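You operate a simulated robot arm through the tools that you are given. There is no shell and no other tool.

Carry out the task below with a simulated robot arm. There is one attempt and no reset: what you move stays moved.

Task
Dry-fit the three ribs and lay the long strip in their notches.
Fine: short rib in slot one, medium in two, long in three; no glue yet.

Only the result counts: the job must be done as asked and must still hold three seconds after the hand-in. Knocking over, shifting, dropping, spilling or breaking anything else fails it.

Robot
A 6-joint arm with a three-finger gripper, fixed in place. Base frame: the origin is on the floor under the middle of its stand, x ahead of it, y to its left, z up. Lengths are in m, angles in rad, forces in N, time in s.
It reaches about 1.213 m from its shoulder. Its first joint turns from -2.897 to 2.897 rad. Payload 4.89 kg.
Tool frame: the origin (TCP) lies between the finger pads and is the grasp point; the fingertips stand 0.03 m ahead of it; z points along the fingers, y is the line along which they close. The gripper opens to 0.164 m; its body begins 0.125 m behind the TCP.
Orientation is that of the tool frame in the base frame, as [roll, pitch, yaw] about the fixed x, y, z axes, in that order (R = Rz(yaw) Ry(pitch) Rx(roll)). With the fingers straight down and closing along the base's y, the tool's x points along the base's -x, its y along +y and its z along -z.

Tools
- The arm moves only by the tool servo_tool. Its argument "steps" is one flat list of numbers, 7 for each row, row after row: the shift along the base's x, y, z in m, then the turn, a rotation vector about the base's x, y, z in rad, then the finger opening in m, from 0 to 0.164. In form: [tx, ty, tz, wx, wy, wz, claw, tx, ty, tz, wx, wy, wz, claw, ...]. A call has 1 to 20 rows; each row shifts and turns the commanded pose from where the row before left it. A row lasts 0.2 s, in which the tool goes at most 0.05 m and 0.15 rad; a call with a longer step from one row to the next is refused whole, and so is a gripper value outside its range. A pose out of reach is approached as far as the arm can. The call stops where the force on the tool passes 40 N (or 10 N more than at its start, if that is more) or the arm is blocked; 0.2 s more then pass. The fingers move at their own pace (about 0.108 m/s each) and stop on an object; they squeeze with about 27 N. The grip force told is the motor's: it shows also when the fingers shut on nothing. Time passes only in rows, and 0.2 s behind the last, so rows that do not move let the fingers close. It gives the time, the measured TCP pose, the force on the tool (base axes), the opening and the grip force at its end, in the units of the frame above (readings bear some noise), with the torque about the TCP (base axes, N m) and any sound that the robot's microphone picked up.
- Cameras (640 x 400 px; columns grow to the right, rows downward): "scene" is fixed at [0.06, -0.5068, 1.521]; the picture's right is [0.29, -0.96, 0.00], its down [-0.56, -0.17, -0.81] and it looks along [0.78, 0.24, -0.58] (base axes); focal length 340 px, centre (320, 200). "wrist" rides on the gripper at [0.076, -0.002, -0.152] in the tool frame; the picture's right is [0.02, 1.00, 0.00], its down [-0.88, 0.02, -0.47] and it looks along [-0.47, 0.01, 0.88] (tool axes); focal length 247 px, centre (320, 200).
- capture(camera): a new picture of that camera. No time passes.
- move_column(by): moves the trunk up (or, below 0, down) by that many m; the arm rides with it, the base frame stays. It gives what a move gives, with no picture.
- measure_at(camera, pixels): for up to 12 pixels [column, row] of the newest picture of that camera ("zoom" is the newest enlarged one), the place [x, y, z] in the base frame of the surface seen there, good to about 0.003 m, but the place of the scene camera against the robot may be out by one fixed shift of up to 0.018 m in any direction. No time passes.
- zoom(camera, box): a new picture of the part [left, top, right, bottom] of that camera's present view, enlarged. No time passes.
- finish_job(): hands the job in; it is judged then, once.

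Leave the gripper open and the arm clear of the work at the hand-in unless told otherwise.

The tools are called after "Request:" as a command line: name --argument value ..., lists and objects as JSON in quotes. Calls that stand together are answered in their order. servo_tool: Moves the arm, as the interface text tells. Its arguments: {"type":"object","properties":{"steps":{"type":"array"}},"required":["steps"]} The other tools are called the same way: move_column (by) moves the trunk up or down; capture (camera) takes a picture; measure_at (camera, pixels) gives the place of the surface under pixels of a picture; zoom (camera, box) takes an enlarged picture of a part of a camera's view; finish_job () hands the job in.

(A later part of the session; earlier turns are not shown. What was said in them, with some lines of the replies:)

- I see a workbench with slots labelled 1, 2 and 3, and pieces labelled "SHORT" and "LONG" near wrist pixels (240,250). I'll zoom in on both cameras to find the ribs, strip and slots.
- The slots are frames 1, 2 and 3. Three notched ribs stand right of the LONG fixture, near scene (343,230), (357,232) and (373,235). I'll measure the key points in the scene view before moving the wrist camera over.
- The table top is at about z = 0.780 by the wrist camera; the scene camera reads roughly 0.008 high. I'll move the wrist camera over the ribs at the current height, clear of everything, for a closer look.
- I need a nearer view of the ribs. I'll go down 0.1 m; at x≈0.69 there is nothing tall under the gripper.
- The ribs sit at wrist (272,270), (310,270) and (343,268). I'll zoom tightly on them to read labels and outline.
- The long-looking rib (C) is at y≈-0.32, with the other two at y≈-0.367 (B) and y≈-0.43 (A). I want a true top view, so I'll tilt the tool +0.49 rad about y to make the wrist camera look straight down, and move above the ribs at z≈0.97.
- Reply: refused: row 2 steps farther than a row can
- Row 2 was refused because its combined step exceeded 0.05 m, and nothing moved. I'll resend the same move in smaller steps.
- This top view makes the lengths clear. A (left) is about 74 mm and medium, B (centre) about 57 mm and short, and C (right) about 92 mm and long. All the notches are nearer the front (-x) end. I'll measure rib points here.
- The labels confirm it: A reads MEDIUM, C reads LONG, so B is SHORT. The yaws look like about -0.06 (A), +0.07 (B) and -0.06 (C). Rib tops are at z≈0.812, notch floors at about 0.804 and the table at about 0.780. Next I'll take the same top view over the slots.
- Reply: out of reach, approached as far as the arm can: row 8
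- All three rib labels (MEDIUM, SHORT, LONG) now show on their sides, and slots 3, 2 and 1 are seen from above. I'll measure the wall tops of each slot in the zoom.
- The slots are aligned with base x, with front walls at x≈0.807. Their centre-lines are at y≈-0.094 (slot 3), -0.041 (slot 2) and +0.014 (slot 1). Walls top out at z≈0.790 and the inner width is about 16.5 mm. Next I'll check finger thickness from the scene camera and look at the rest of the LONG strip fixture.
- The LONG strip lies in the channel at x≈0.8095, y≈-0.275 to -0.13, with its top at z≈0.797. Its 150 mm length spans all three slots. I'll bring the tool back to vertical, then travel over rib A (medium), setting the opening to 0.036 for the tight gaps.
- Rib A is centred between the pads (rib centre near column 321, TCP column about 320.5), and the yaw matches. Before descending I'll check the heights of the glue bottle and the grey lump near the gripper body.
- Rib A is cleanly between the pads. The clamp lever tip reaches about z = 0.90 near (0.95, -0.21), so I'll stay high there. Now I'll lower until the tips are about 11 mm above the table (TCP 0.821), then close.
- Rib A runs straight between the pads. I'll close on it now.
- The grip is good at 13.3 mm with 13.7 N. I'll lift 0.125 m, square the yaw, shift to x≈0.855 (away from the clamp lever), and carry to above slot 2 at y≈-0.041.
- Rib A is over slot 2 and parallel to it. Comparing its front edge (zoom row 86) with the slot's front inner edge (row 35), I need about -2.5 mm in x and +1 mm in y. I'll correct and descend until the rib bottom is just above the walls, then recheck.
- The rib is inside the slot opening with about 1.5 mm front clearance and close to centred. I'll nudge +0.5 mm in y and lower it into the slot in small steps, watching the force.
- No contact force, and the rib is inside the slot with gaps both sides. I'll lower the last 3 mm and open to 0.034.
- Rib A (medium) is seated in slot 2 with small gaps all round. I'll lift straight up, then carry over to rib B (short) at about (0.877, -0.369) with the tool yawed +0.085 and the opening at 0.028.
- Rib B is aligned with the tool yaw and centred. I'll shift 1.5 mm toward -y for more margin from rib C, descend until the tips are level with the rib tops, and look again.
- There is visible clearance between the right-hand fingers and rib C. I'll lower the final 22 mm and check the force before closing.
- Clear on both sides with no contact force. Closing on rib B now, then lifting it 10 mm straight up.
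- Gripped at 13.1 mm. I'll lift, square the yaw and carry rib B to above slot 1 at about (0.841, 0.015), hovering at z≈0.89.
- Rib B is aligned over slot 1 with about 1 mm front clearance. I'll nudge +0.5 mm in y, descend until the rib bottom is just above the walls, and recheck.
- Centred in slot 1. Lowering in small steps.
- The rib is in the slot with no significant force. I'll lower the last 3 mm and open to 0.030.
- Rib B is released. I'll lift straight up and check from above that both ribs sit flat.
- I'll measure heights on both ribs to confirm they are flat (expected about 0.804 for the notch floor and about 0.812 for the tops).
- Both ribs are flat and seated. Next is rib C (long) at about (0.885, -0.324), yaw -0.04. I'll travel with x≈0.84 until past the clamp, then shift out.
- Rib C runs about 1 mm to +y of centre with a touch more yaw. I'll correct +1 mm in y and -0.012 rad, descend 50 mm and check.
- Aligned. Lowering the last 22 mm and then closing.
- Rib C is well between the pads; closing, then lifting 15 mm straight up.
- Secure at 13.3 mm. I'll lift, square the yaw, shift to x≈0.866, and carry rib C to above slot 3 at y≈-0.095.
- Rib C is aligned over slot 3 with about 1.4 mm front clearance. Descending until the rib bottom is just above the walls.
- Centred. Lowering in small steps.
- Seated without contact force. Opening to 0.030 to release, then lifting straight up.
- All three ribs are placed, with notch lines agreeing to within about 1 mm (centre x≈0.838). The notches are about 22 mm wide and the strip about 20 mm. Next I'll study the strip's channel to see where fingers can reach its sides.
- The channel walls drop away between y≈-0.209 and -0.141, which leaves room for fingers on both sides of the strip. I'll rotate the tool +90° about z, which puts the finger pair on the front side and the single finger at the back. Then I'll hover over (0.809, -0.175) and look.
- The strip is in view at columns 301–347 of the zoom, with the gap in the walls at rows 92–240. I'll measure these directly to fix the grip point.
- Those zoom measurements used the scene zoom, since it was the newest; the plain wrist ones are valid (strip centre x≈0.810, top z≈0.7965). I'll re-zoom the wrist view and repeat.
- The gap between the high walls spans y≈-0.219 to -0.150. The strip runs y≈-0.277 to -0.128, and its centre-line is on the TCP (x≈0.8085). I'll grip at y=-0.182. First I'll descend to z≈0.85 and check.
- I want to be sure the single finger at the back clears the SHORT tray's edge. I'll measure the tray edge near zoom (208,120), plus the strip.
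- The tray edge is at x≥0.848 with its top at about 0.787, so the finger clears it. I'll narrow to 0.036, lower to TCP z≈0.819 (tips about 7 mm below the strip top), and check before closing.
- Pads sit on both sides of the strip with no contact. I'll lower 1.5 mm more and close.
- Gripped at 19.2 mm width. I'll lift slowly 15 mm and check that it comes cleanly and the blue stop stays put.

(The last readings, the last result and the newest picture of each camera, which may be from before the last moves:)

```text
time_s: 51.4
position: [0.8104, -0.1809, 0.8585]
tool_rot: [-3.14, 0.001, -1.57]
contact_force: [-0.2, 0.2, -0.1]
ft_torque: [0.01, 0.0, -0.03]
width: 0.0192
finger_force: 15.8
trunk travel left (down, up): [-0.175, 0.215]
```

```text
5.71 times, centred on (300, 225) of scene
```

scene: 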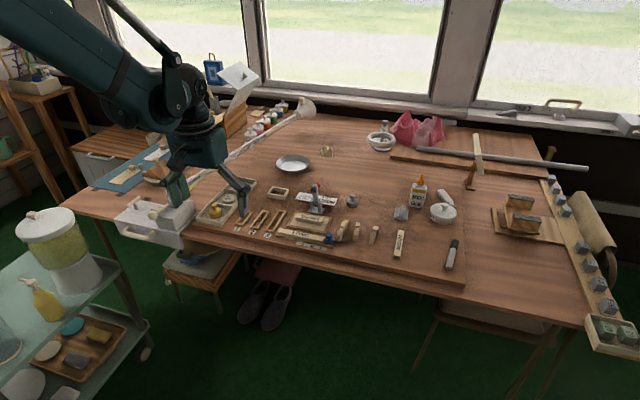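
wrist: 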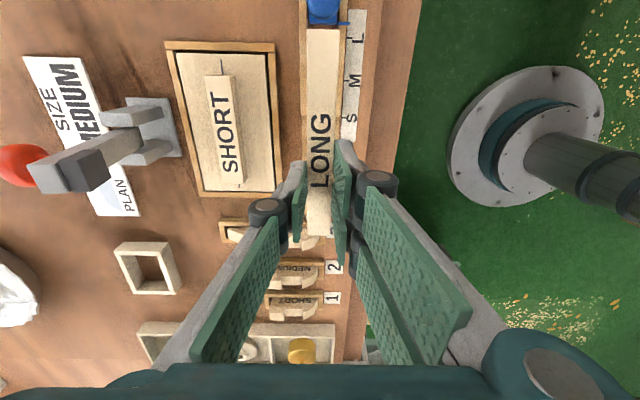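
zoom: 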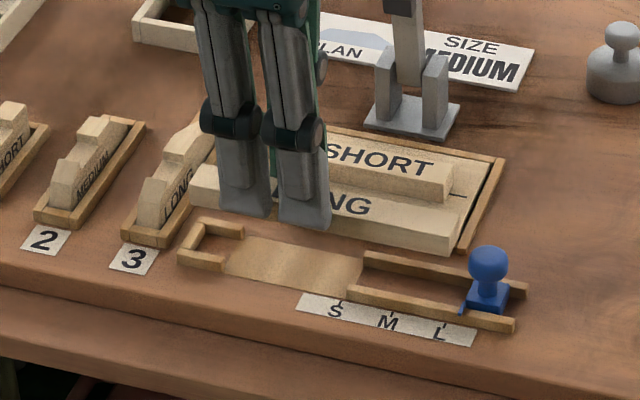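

The strip came away cleanly, and the stop and channel are unmoved. I'll raise 40 mm and move over the ribs: about +29 mm in x to the notch line and +165 mm in y to centre on the ribs. Then I'll compare strip edges with notch edges.

Request:
servo_tool --steps '[0, 0, 0.02, 0, 0, 0, 0.0, 0, 0, 0.02, 0, 0, 0, 0.0, 0.005, 0.03, 0, 0, 0, 0, 0.0, 0.006, 0.035, 0, 0, 0, 0, 0.0, 0.006, 0.035, 0, 0, 0, 0, 0.0, 0.006, 0.035, 0, 0, 0, 0, 0.0, 0.006, 0.03, 0, 0, 0, 0, 0.0, 0, 0, -0.01, 0, 0, 0, 0.0, 0, 0, 0, 0, 0, 0, 0.0]'

Request:
capture --camera "wrist"

Request:
zoom --camera "wrist" --box '[240, 40, 400, 140]'

Request:
zoom --camera "scene" --box '[210, 170, 310, 250]'

```text
time_s: 53.4
position: [0.8402, -0.0155, 0.8888]
tool_rot: [-3.14, 0.0, -1.571]
contact_force: [0.1, 0.6, -0.4]
ft_torque: [-0.03, -0.01, -0.04]
width: 0.0193
finger_force: 15.9
trunk travel left (down, up): [-0.175, 0.215]
```

```text
taken
```

wrist: 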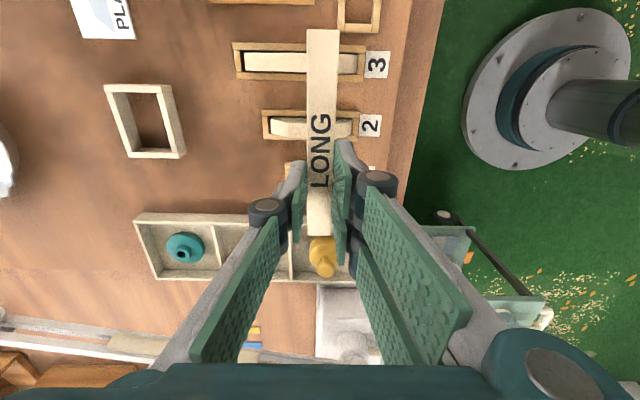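

```text
4.00 times, centred on (320, 90) of wrist
```

zoom: 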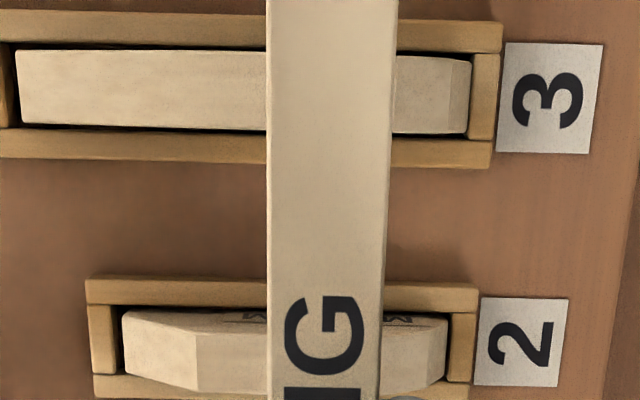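

```text
5.00 times, centred on (260, 210) of scene
```

zoom: 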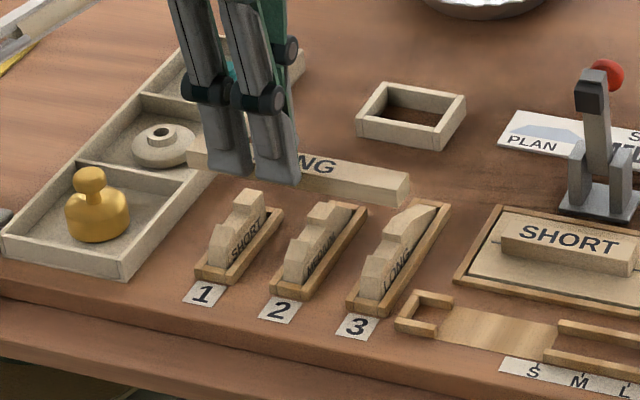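

The strip is above the ribs, level and square to them. From the visible rib front ends (raw columns 357 and 351) I work out the notch line lies about 1.6 mm toward -x of the strip centre. I'll correct that, lower to about 4 mm above the rib tops and look.

Request:
servo_tool --steps '[-0.0016, 0, -0.015, 0, 0, 0, 0.0, 0, 0, -0.0135, 0, 0, 0, 0.0, 0, 0, -0.005, 0, 0, 0, 0.0, 0, 0, 0, 0, 0, 0, 0.0]'

Request:
capture --camera "wrist"

Request:
zoom --camera "wrist" --box '[260, 50, 380, 150]'

Request:
zoom --camera "scene" --box '[230, 195, 310, 255]'

```text
time_s: 54.4
position: [0.8376, -0.0156, 0.8533]
tool_rot: [-3.14, 0.0, -1.572]
contact_force: [0.9, 0.0, 0.3]
ft_torque: [0.01, 0.01, 0.01]
width: 0.019
finger_force: 16.1
trunk travel left (down, up): [-0.175, 0.215]
```

```text
taken
```

wrist: 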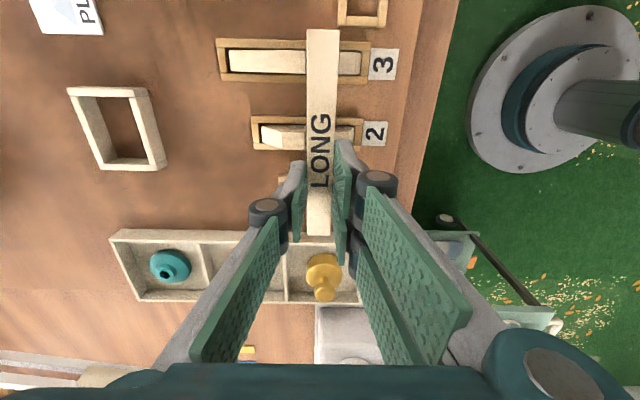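

```text
4.00 times, centred on (320, 100) of wrist
```

zoom: 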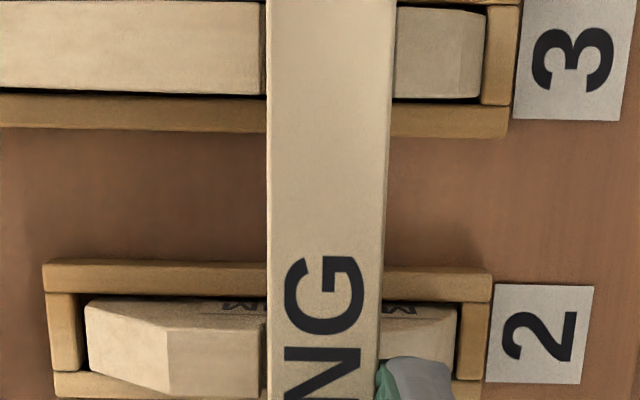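

```text
6.67 times, centred on (270, 225) of scene
```

zoom: 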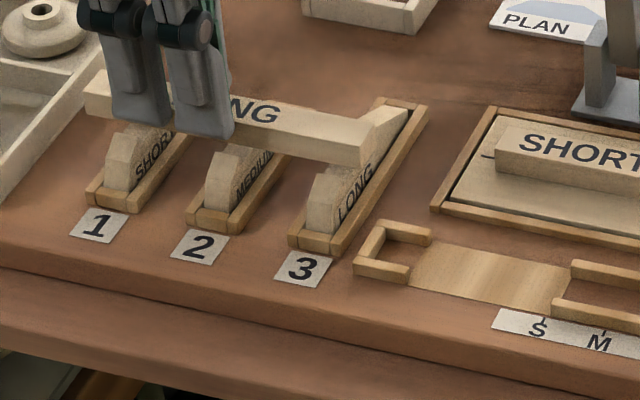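

Through the narrow gaps beside the strip I can see the back notch edges of ribs 3 and 2. Clearance is about 1.8–2.1 mm at the back and about 0.8 mm at the front. I'll shift +0.6 mm in x to even this out and lower 4 mm into the notch mouths, then read the force.

Request:
servo_tool --steps '[0.0006, 0, -0.002, 0, 0, 0, 0.0, 0, 0, -0.002, 0, 0, 0, 0.0, 0, 0, 0, 0, 0, 0, 0.0]'

Request:
zoom --camera "wrist" --box '[280, 50, 360, 110]'

Request:
zoom --camera "wrist" --box '[280, 110, 360, 160]'

Request:
zoom --camera "scene" --box '[235, 200, 295, 245]'

```text
time_s: 55.2
position: [0.8376, -0.0158, 0.8488]
tool_rot: [-3.139, 0.001, -1.57]
contact_force: [0.0, -0.3, 0.2]
ft_torque: [-0.02, -0.04, 0.01]
width: 0.0193
finger_force: 15.8
trunk travel left (down, up): [-0.175, 0.215]
```

```text
6.67 times, centred on (320, 80) of wrist
```

zoom: 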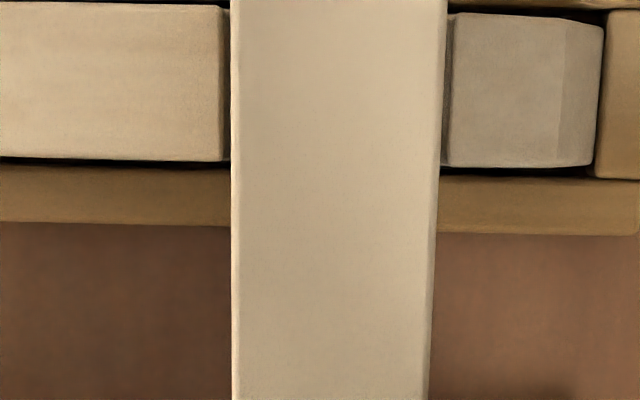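

```text
8.00 times, centred on (320, 135) of wrist
```

zoom: 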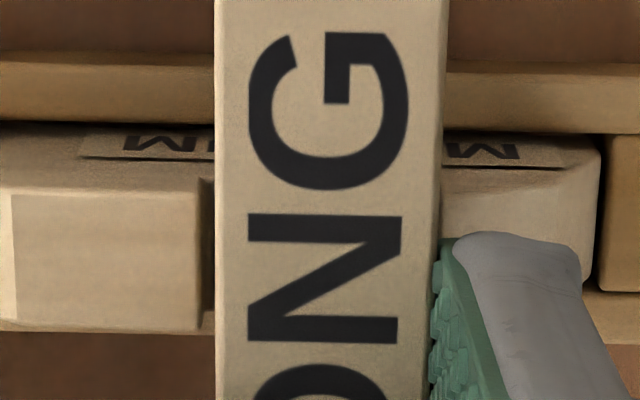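

```text
8.89 times, centred on (265, 222) of scene
```

zoom: 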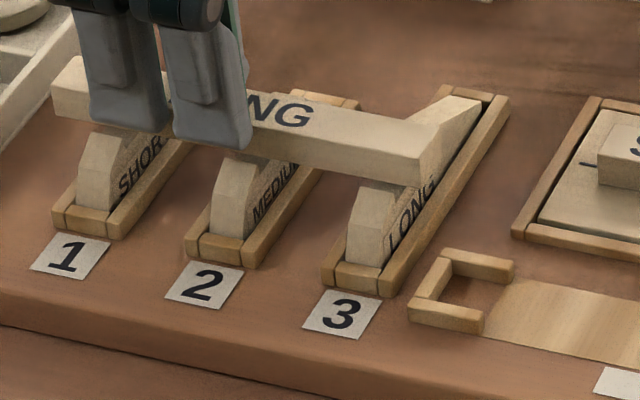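

The strip shows slim, even gaps to both notch edges on rib 3 and a back gap on rib 2, with no force. Lowering 4 mm more in 2 mm steps.

Request:
servo_tool --steps '[-0.0002, 0, -0.002, 0, 0, 0, 0.0, 0, 0, -0.002, 0, 0, 0, 0.0, 0, 0, 0, 0, 0, 0, 0.0]'

Request:
zoom --camera "wrist" --box '[280, 50, 360, 110]'

Request:
zoom --camera "scene" --box '[235, 200, 295, 245]'

```text
time_s: 56.0
position: [0.837, -0.015, 0.8466]
tool_rot: [-3.14, -0.002, -1.57]
contact_force: [-0.2, -0.4, 0.0]
ft_torque: [-0.01, 0.0, 0.02]
width: 0.0191
finger_force: 15.3
trunk travel left (down, up): [-0.175, 0.215]
```

```text
6.67 times, centred on (320, 80) of wrist
```

zoom: 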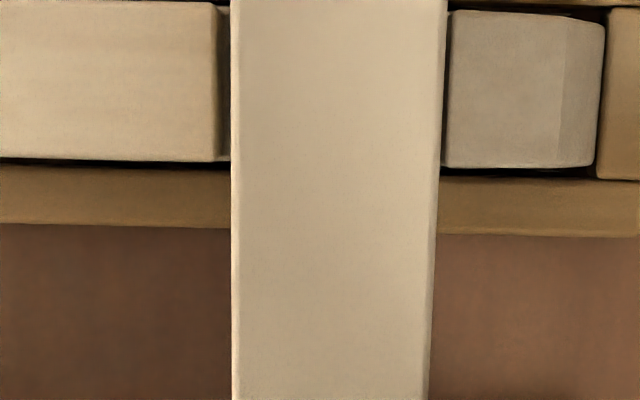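

```text
8.89 times, centred on (265, 222) of scene
```

zoom: 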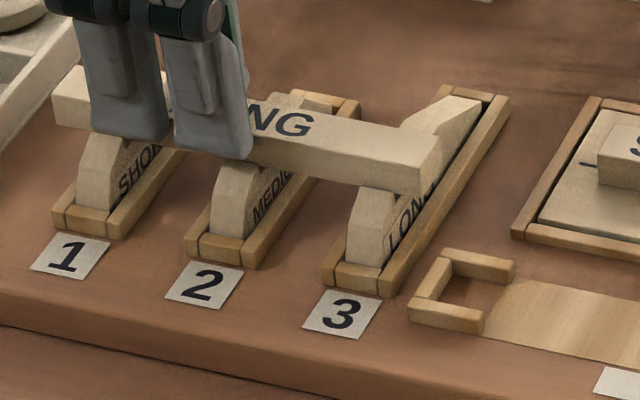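

Still no contact and the gaps remain on both sides. I'll continue down 3 mm in small steps with a +0.3 mm correction in x.

Request:
servo_tool --steps '[0.0003, 0, -0.0015, 0, 0, 0, 0.0, 0, 0, -0.0015, 0, 0, 0, 0.0, 0, 0, 0, 0, 0, 0, 0.0]'

Request:
zoom --camera "wrist" --box '[280, 50, 360, 110]'

Request:
zoom --camera "scene" --box '[235, 200, 295, 245]'

```text
time_s: 56.8
position: [0.8375, -0.0171, 0.8432]
tool_rot: [-3.141, 0.0, -1.57]
contact_force: [0.2, 0.2, -0.9]
ft_torque: [-0.03, 0.0, 0.04]
width: 0.0189
finger_force: 15.7
trunk travel left (down, up): [-0.175, 0.215]
```

```text
6.67 times, centred on (320, 80) of wrist
```

zoom: 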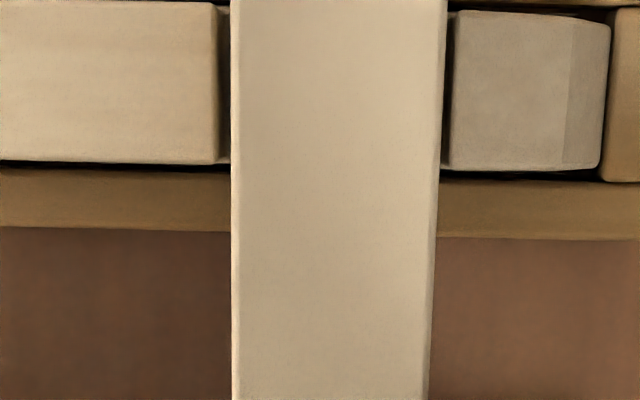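

```text
8.89 times, centred on (265, 222) of scene
```

zoom: 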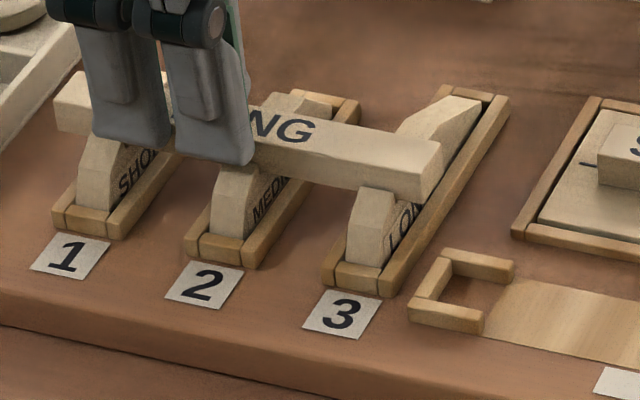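

Balanced gaps and no force, with the strip bottom inside the notches. Lowering another 1.5 mm to feel for contact.

Request:
servo_tool --steps '[0, 0, -0.001, 0, 0, 0, 0.0, 0, 0, -0.0007, 0, 0, 0, 0.0, 0, 0, 0, 0, 0, 0, 0.0]'

Request:
zoom --camera "scene" --box '[235, 200, 295, 245]'

Request:
zoom --camera "wrist" --box '[260, 110, 380, 210]'

```text
time_s: 57.6
position: [0.8375, -0.0157, 0.8414]
tool_rot: [-3.138, 0.0, -1.57]
contact_force: [1.3, -0.4, 13.6]
ft_torque: [-0.19, -0.05, 0.07]
width: 0.0191
finger_force: 16.1
trunk travel left (down, up): [-0.175, 0.215]
```

```text
8.89 times, centred on (265, 222) of scene
```

zoom: 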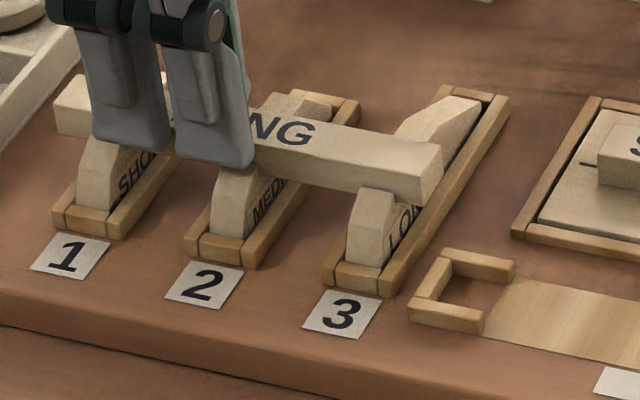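

```text
4.00 times, centred on (320, 160) of wrist
```

zoom: 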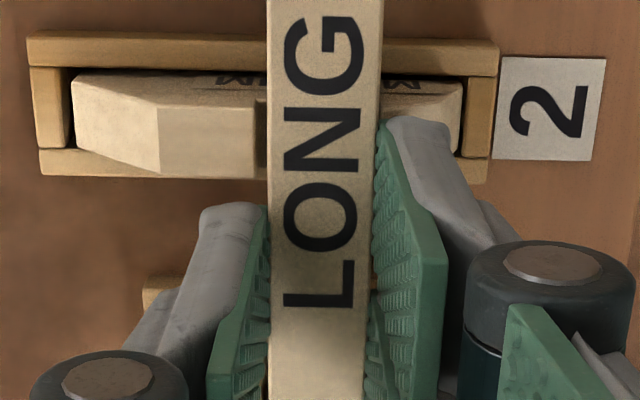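

Contact at 13.6 N upward, at the height where the strip bottom meets the notch floors (about 0.804), so the strip is seated. I'll ease up 0.8 mm to relieve the load and open a little to 0.030.

Request:
servo_tool --steps '[0, 0, 0.0008, 0, 0, 0, 0.0, 0, 0, 0, 0, 0, 0, 0.0, 0, 0, 0, 0, 0, 0, 0.03, 0, 0, 0, 0, 0, 0, 0.03]'

Request:
capture --camera "wrist"

Request:
zoom --camera "wrist" --box '[260, 110, 380, 210]'

Request:
zoom --camera "scene" --box '[235, 200, 295, 245]'

```text
time_s: 58.6
position: [0.8379, -0.0157, 0.8421]
tool_rot: [-3.139, 0.001, -1.571]
contact_force: [-0.5, -0.2, 0.1]
ft_torque: [0.0, -0.01, 0.0]
width: 0.0299
finger_force: 0.2
trunk travel left (down, up): [-0.175, 0.215]
```

```text
taken
```

wrist: 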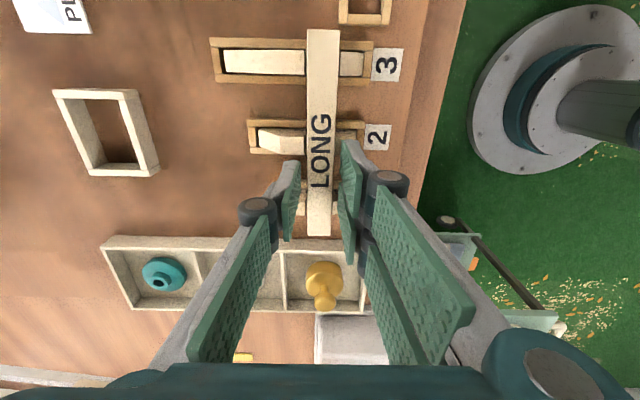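

```text
4.00 times, centred on (320, 160) of wrist
```

zoom: 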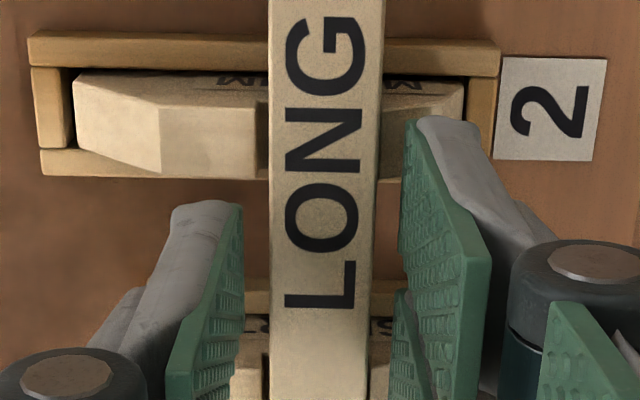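

```text
8.89 times, centred on (265, 222) of scene
```

zoom: 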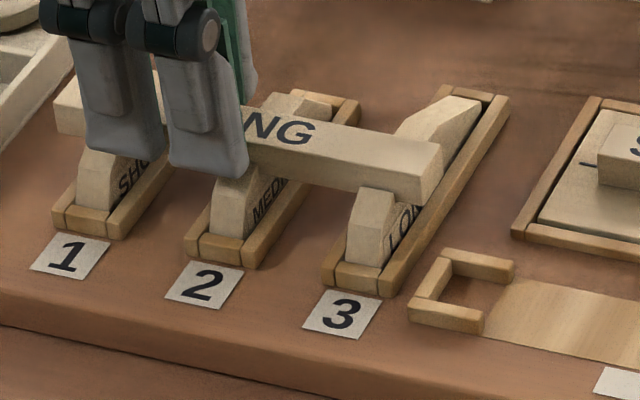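

Released; the strip lies in the notches and nothing moved. I'll lift straight up, slowly at first.

Request:
servo_tool --steps '[0, 0, 0.005, 0, 0, 0, 0.03, 0, 0, 0.015, 0, 0, 0, 0.036, 0, 0, 0.04, 0, 0, 0, 0.036, 0, 0, 0.045, 0, 0, 0, 0.036, 0, 0, 0.045, 0, 0, 0, 0.036, 0, 0, 0, 0, 0, 0, 0.036]'

Request:
capture --camera "wrist"

Request:
zoom --camera "wrist" --box '[240, 60, 400, 200]'

Request:
zoom --camera "scene" --box '[220, 190, 310, 250]'

```text
time_s: 60.0
position: [0.8371, -0.0155, 0.9922]
tool_rot: [-3.137, 0.001, -1.571]
contact_force: [-0.4, -0.2, 0.1]
ft_torque: [0.01, -0.06, 0.04]
width: 0.036
finger_force: 0.1
trunk travel left (down, up): [-0.175, 0.215]
```

```text
taken
```

wrist: 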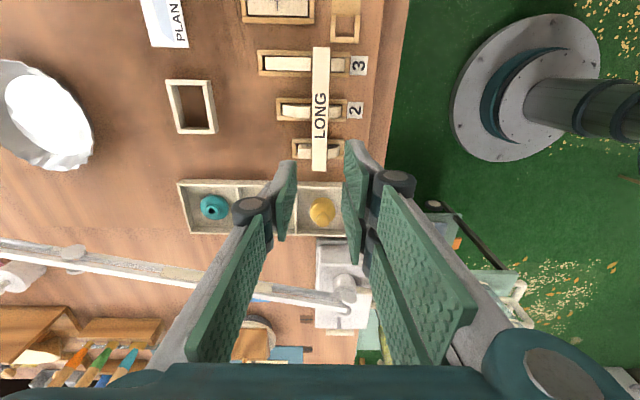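

```text
2.86 times, centred on (320, 130) of wrist
```

zoom: 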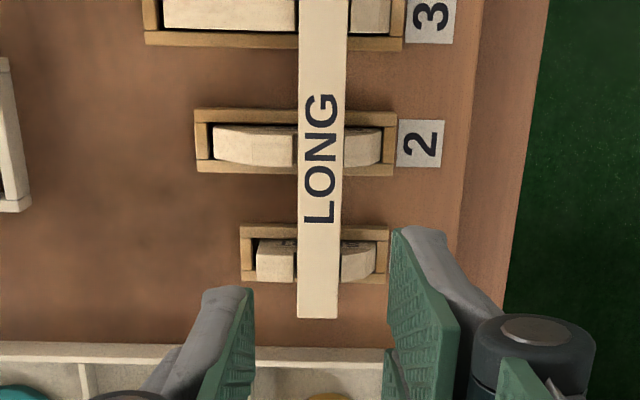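

```text
6.67 times, centred on (265, 220) of scene
```

zoom: 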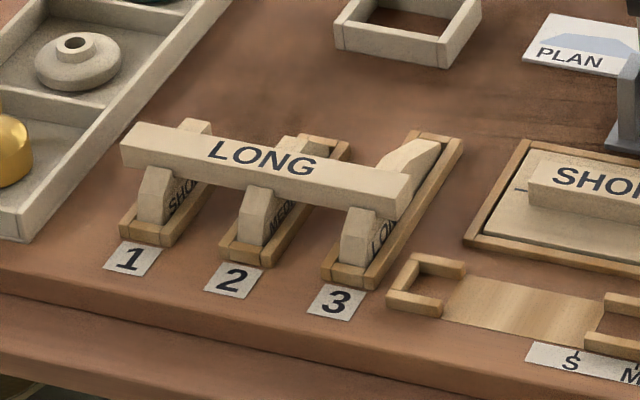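

The strip rests across all three ribs. I'll measure its top along the length to check it is level (about 0.819), plus the rib tops.

Request:
measure_at --camera "wrist" --pixels '[[321, 52], [321, 75], [320, 95], [320, 120], [319, 140], [319, 165], [345, 64], [340, 110], [337, 149], [290, 64], [295, 111], [302, 150]]'

Request:
zoom --camera "wrist" --box '[270, 40, 370, 120]'

Request:
zoom --camera "wrist" --box '[270, 100, 370, 180]'

```text
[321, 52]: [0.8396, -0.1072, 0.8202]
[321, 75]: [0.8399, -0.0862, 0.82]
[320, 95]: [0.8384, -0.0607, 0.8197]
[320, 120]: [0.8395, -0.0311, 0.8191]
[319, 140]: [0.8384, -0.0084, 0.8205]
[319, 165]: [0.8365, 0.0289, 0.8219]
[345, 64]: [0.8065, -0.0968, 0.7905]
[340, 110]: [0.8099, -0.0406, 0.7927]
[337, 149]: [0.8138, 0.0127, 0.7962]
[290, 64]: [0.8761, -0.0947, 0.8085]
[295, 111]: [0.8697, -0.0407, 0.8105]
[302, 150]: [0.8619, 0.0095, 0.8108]
```

```text
5.00 times, centred on (320, 80) of wrist
```

zoom: 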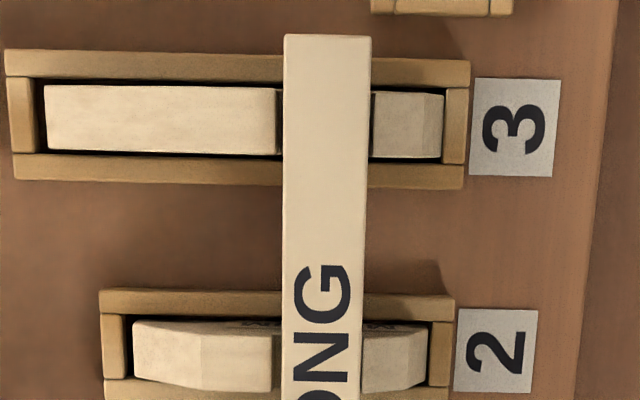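

```text
5.00 times, centred on (320, 140) of wrist
```

zoom: 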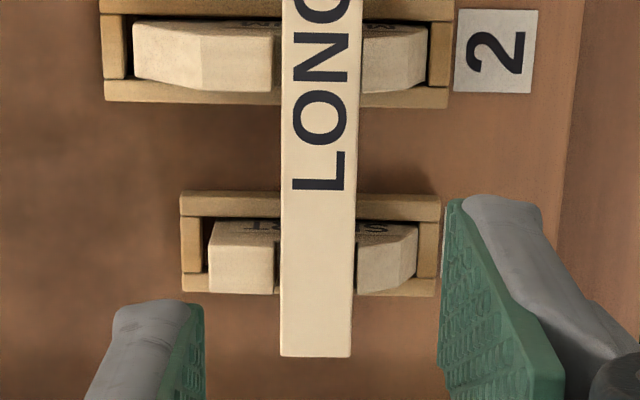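

The strip top is level at about 0.820 over its whole length, with overhang at both ends and all ribs seated in their slots. I'll retract: up, rotate back to the starting yaw, move to about the start position and open the gripper fully.

Request:
servo_tool --steps '[0, 0, 0.04, 0, 0, 0, 0.036, -0.02, 0, 0.02, 0, 0, -0.1428, 0.06, -0.02, 0, 0, 0, 0, -0.1428, 0.1, -0.02, 0, 0, 0, 0, -0.1428, 0.14, -0.02, 0, 0, 0, 0, -0.1428, 0.164, -0.02, 0, 0, 0, 0, -0.1428, 0.164, -0.02, 0, 0, 0, 0, -0.1428, 0.164, -0.02, 0, 0, 0, 0, -0.1428, 0.164, -0.02, 0, 0, 0, 0, -0.1428, 0.164, -0.02, 0, 0, 0, 0, -0.1428, 0.164, -0.02, 0, 0, 0, 0, -0.1428, 0.164, -0.01, 0, 0, 0, 0, -0.1428, 0.164, 0, 0, 0, 0, 0, 0, 0.164, 0, 0, 0, 0, 0, 0, 0.164]'

Request:
capture --camera "wrist"

Request:
capture --camera "scene"

Request:
zoom --camera "scene" --box '[200, 170, 360, 270]'

```text
time_s: 63.0
position: [0.6266, -0.0167, 1.052]
tool_rot: [-3.14, 0.001, 3.141]
contact_force: [-0.3, 0.2, -0.3]
ft_torque: [0.02, -0.01, -0.01]
width: 0.1639
finger_force: 0.1
trunk travel left (down, up): [-0.175, 0.215]
```

```text
taken
```

wrist: 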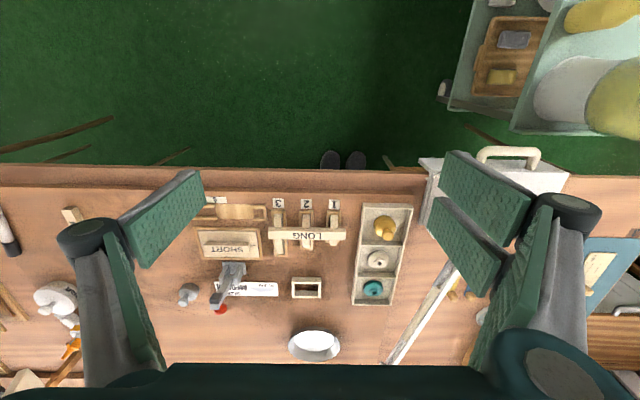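

```text
taken
```

scene: 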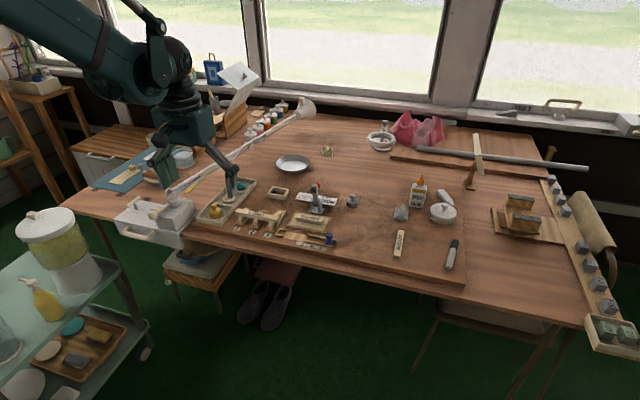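

```text
4.00 times, centred on (280, 220) of scene
```

zoom: 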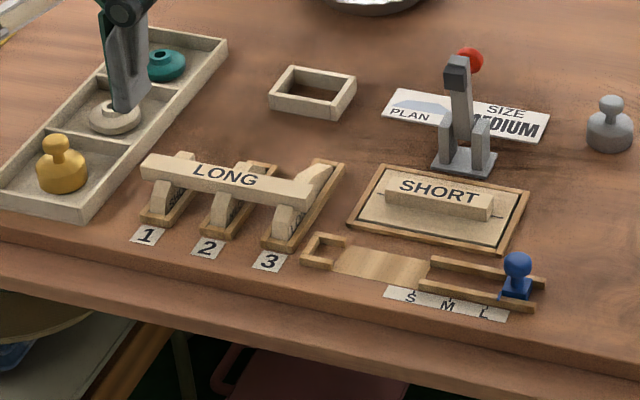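

The result holds:
- **Ribs:** short is in slot 1, medium in slot 2 and long in slot 3.
- **Strip:** the LONG strip lies level in all three notches.
- **Everything else:** the SHORT tray, clamp, blue stop, weights and glue are where they were, and no glue was used.
- **Arm:** the gripper is open and clear of the work.

Handing in.

Request:
finish_job

```text
The job is handed in.
```

The dry fit is done and handed in. The short rib is in slot one, the medium in slot two and the long in slot three, with the long strip lying in all three notches.

- **Fit:** In my last check before hand-in, all three ribs sat flat in their slots. The strip's top measured level along its length, to within about 3 mm (roughly the measuring accuracy), and it overhangs the outer ribs at both ends.
- **Glue:** None was used.
- **Everything else:** In the last pictures, the blue stop, clamp, SHORT tray, weights and glue bottle were where they started.
- **Arm:** The gripper is open and clear of the work.
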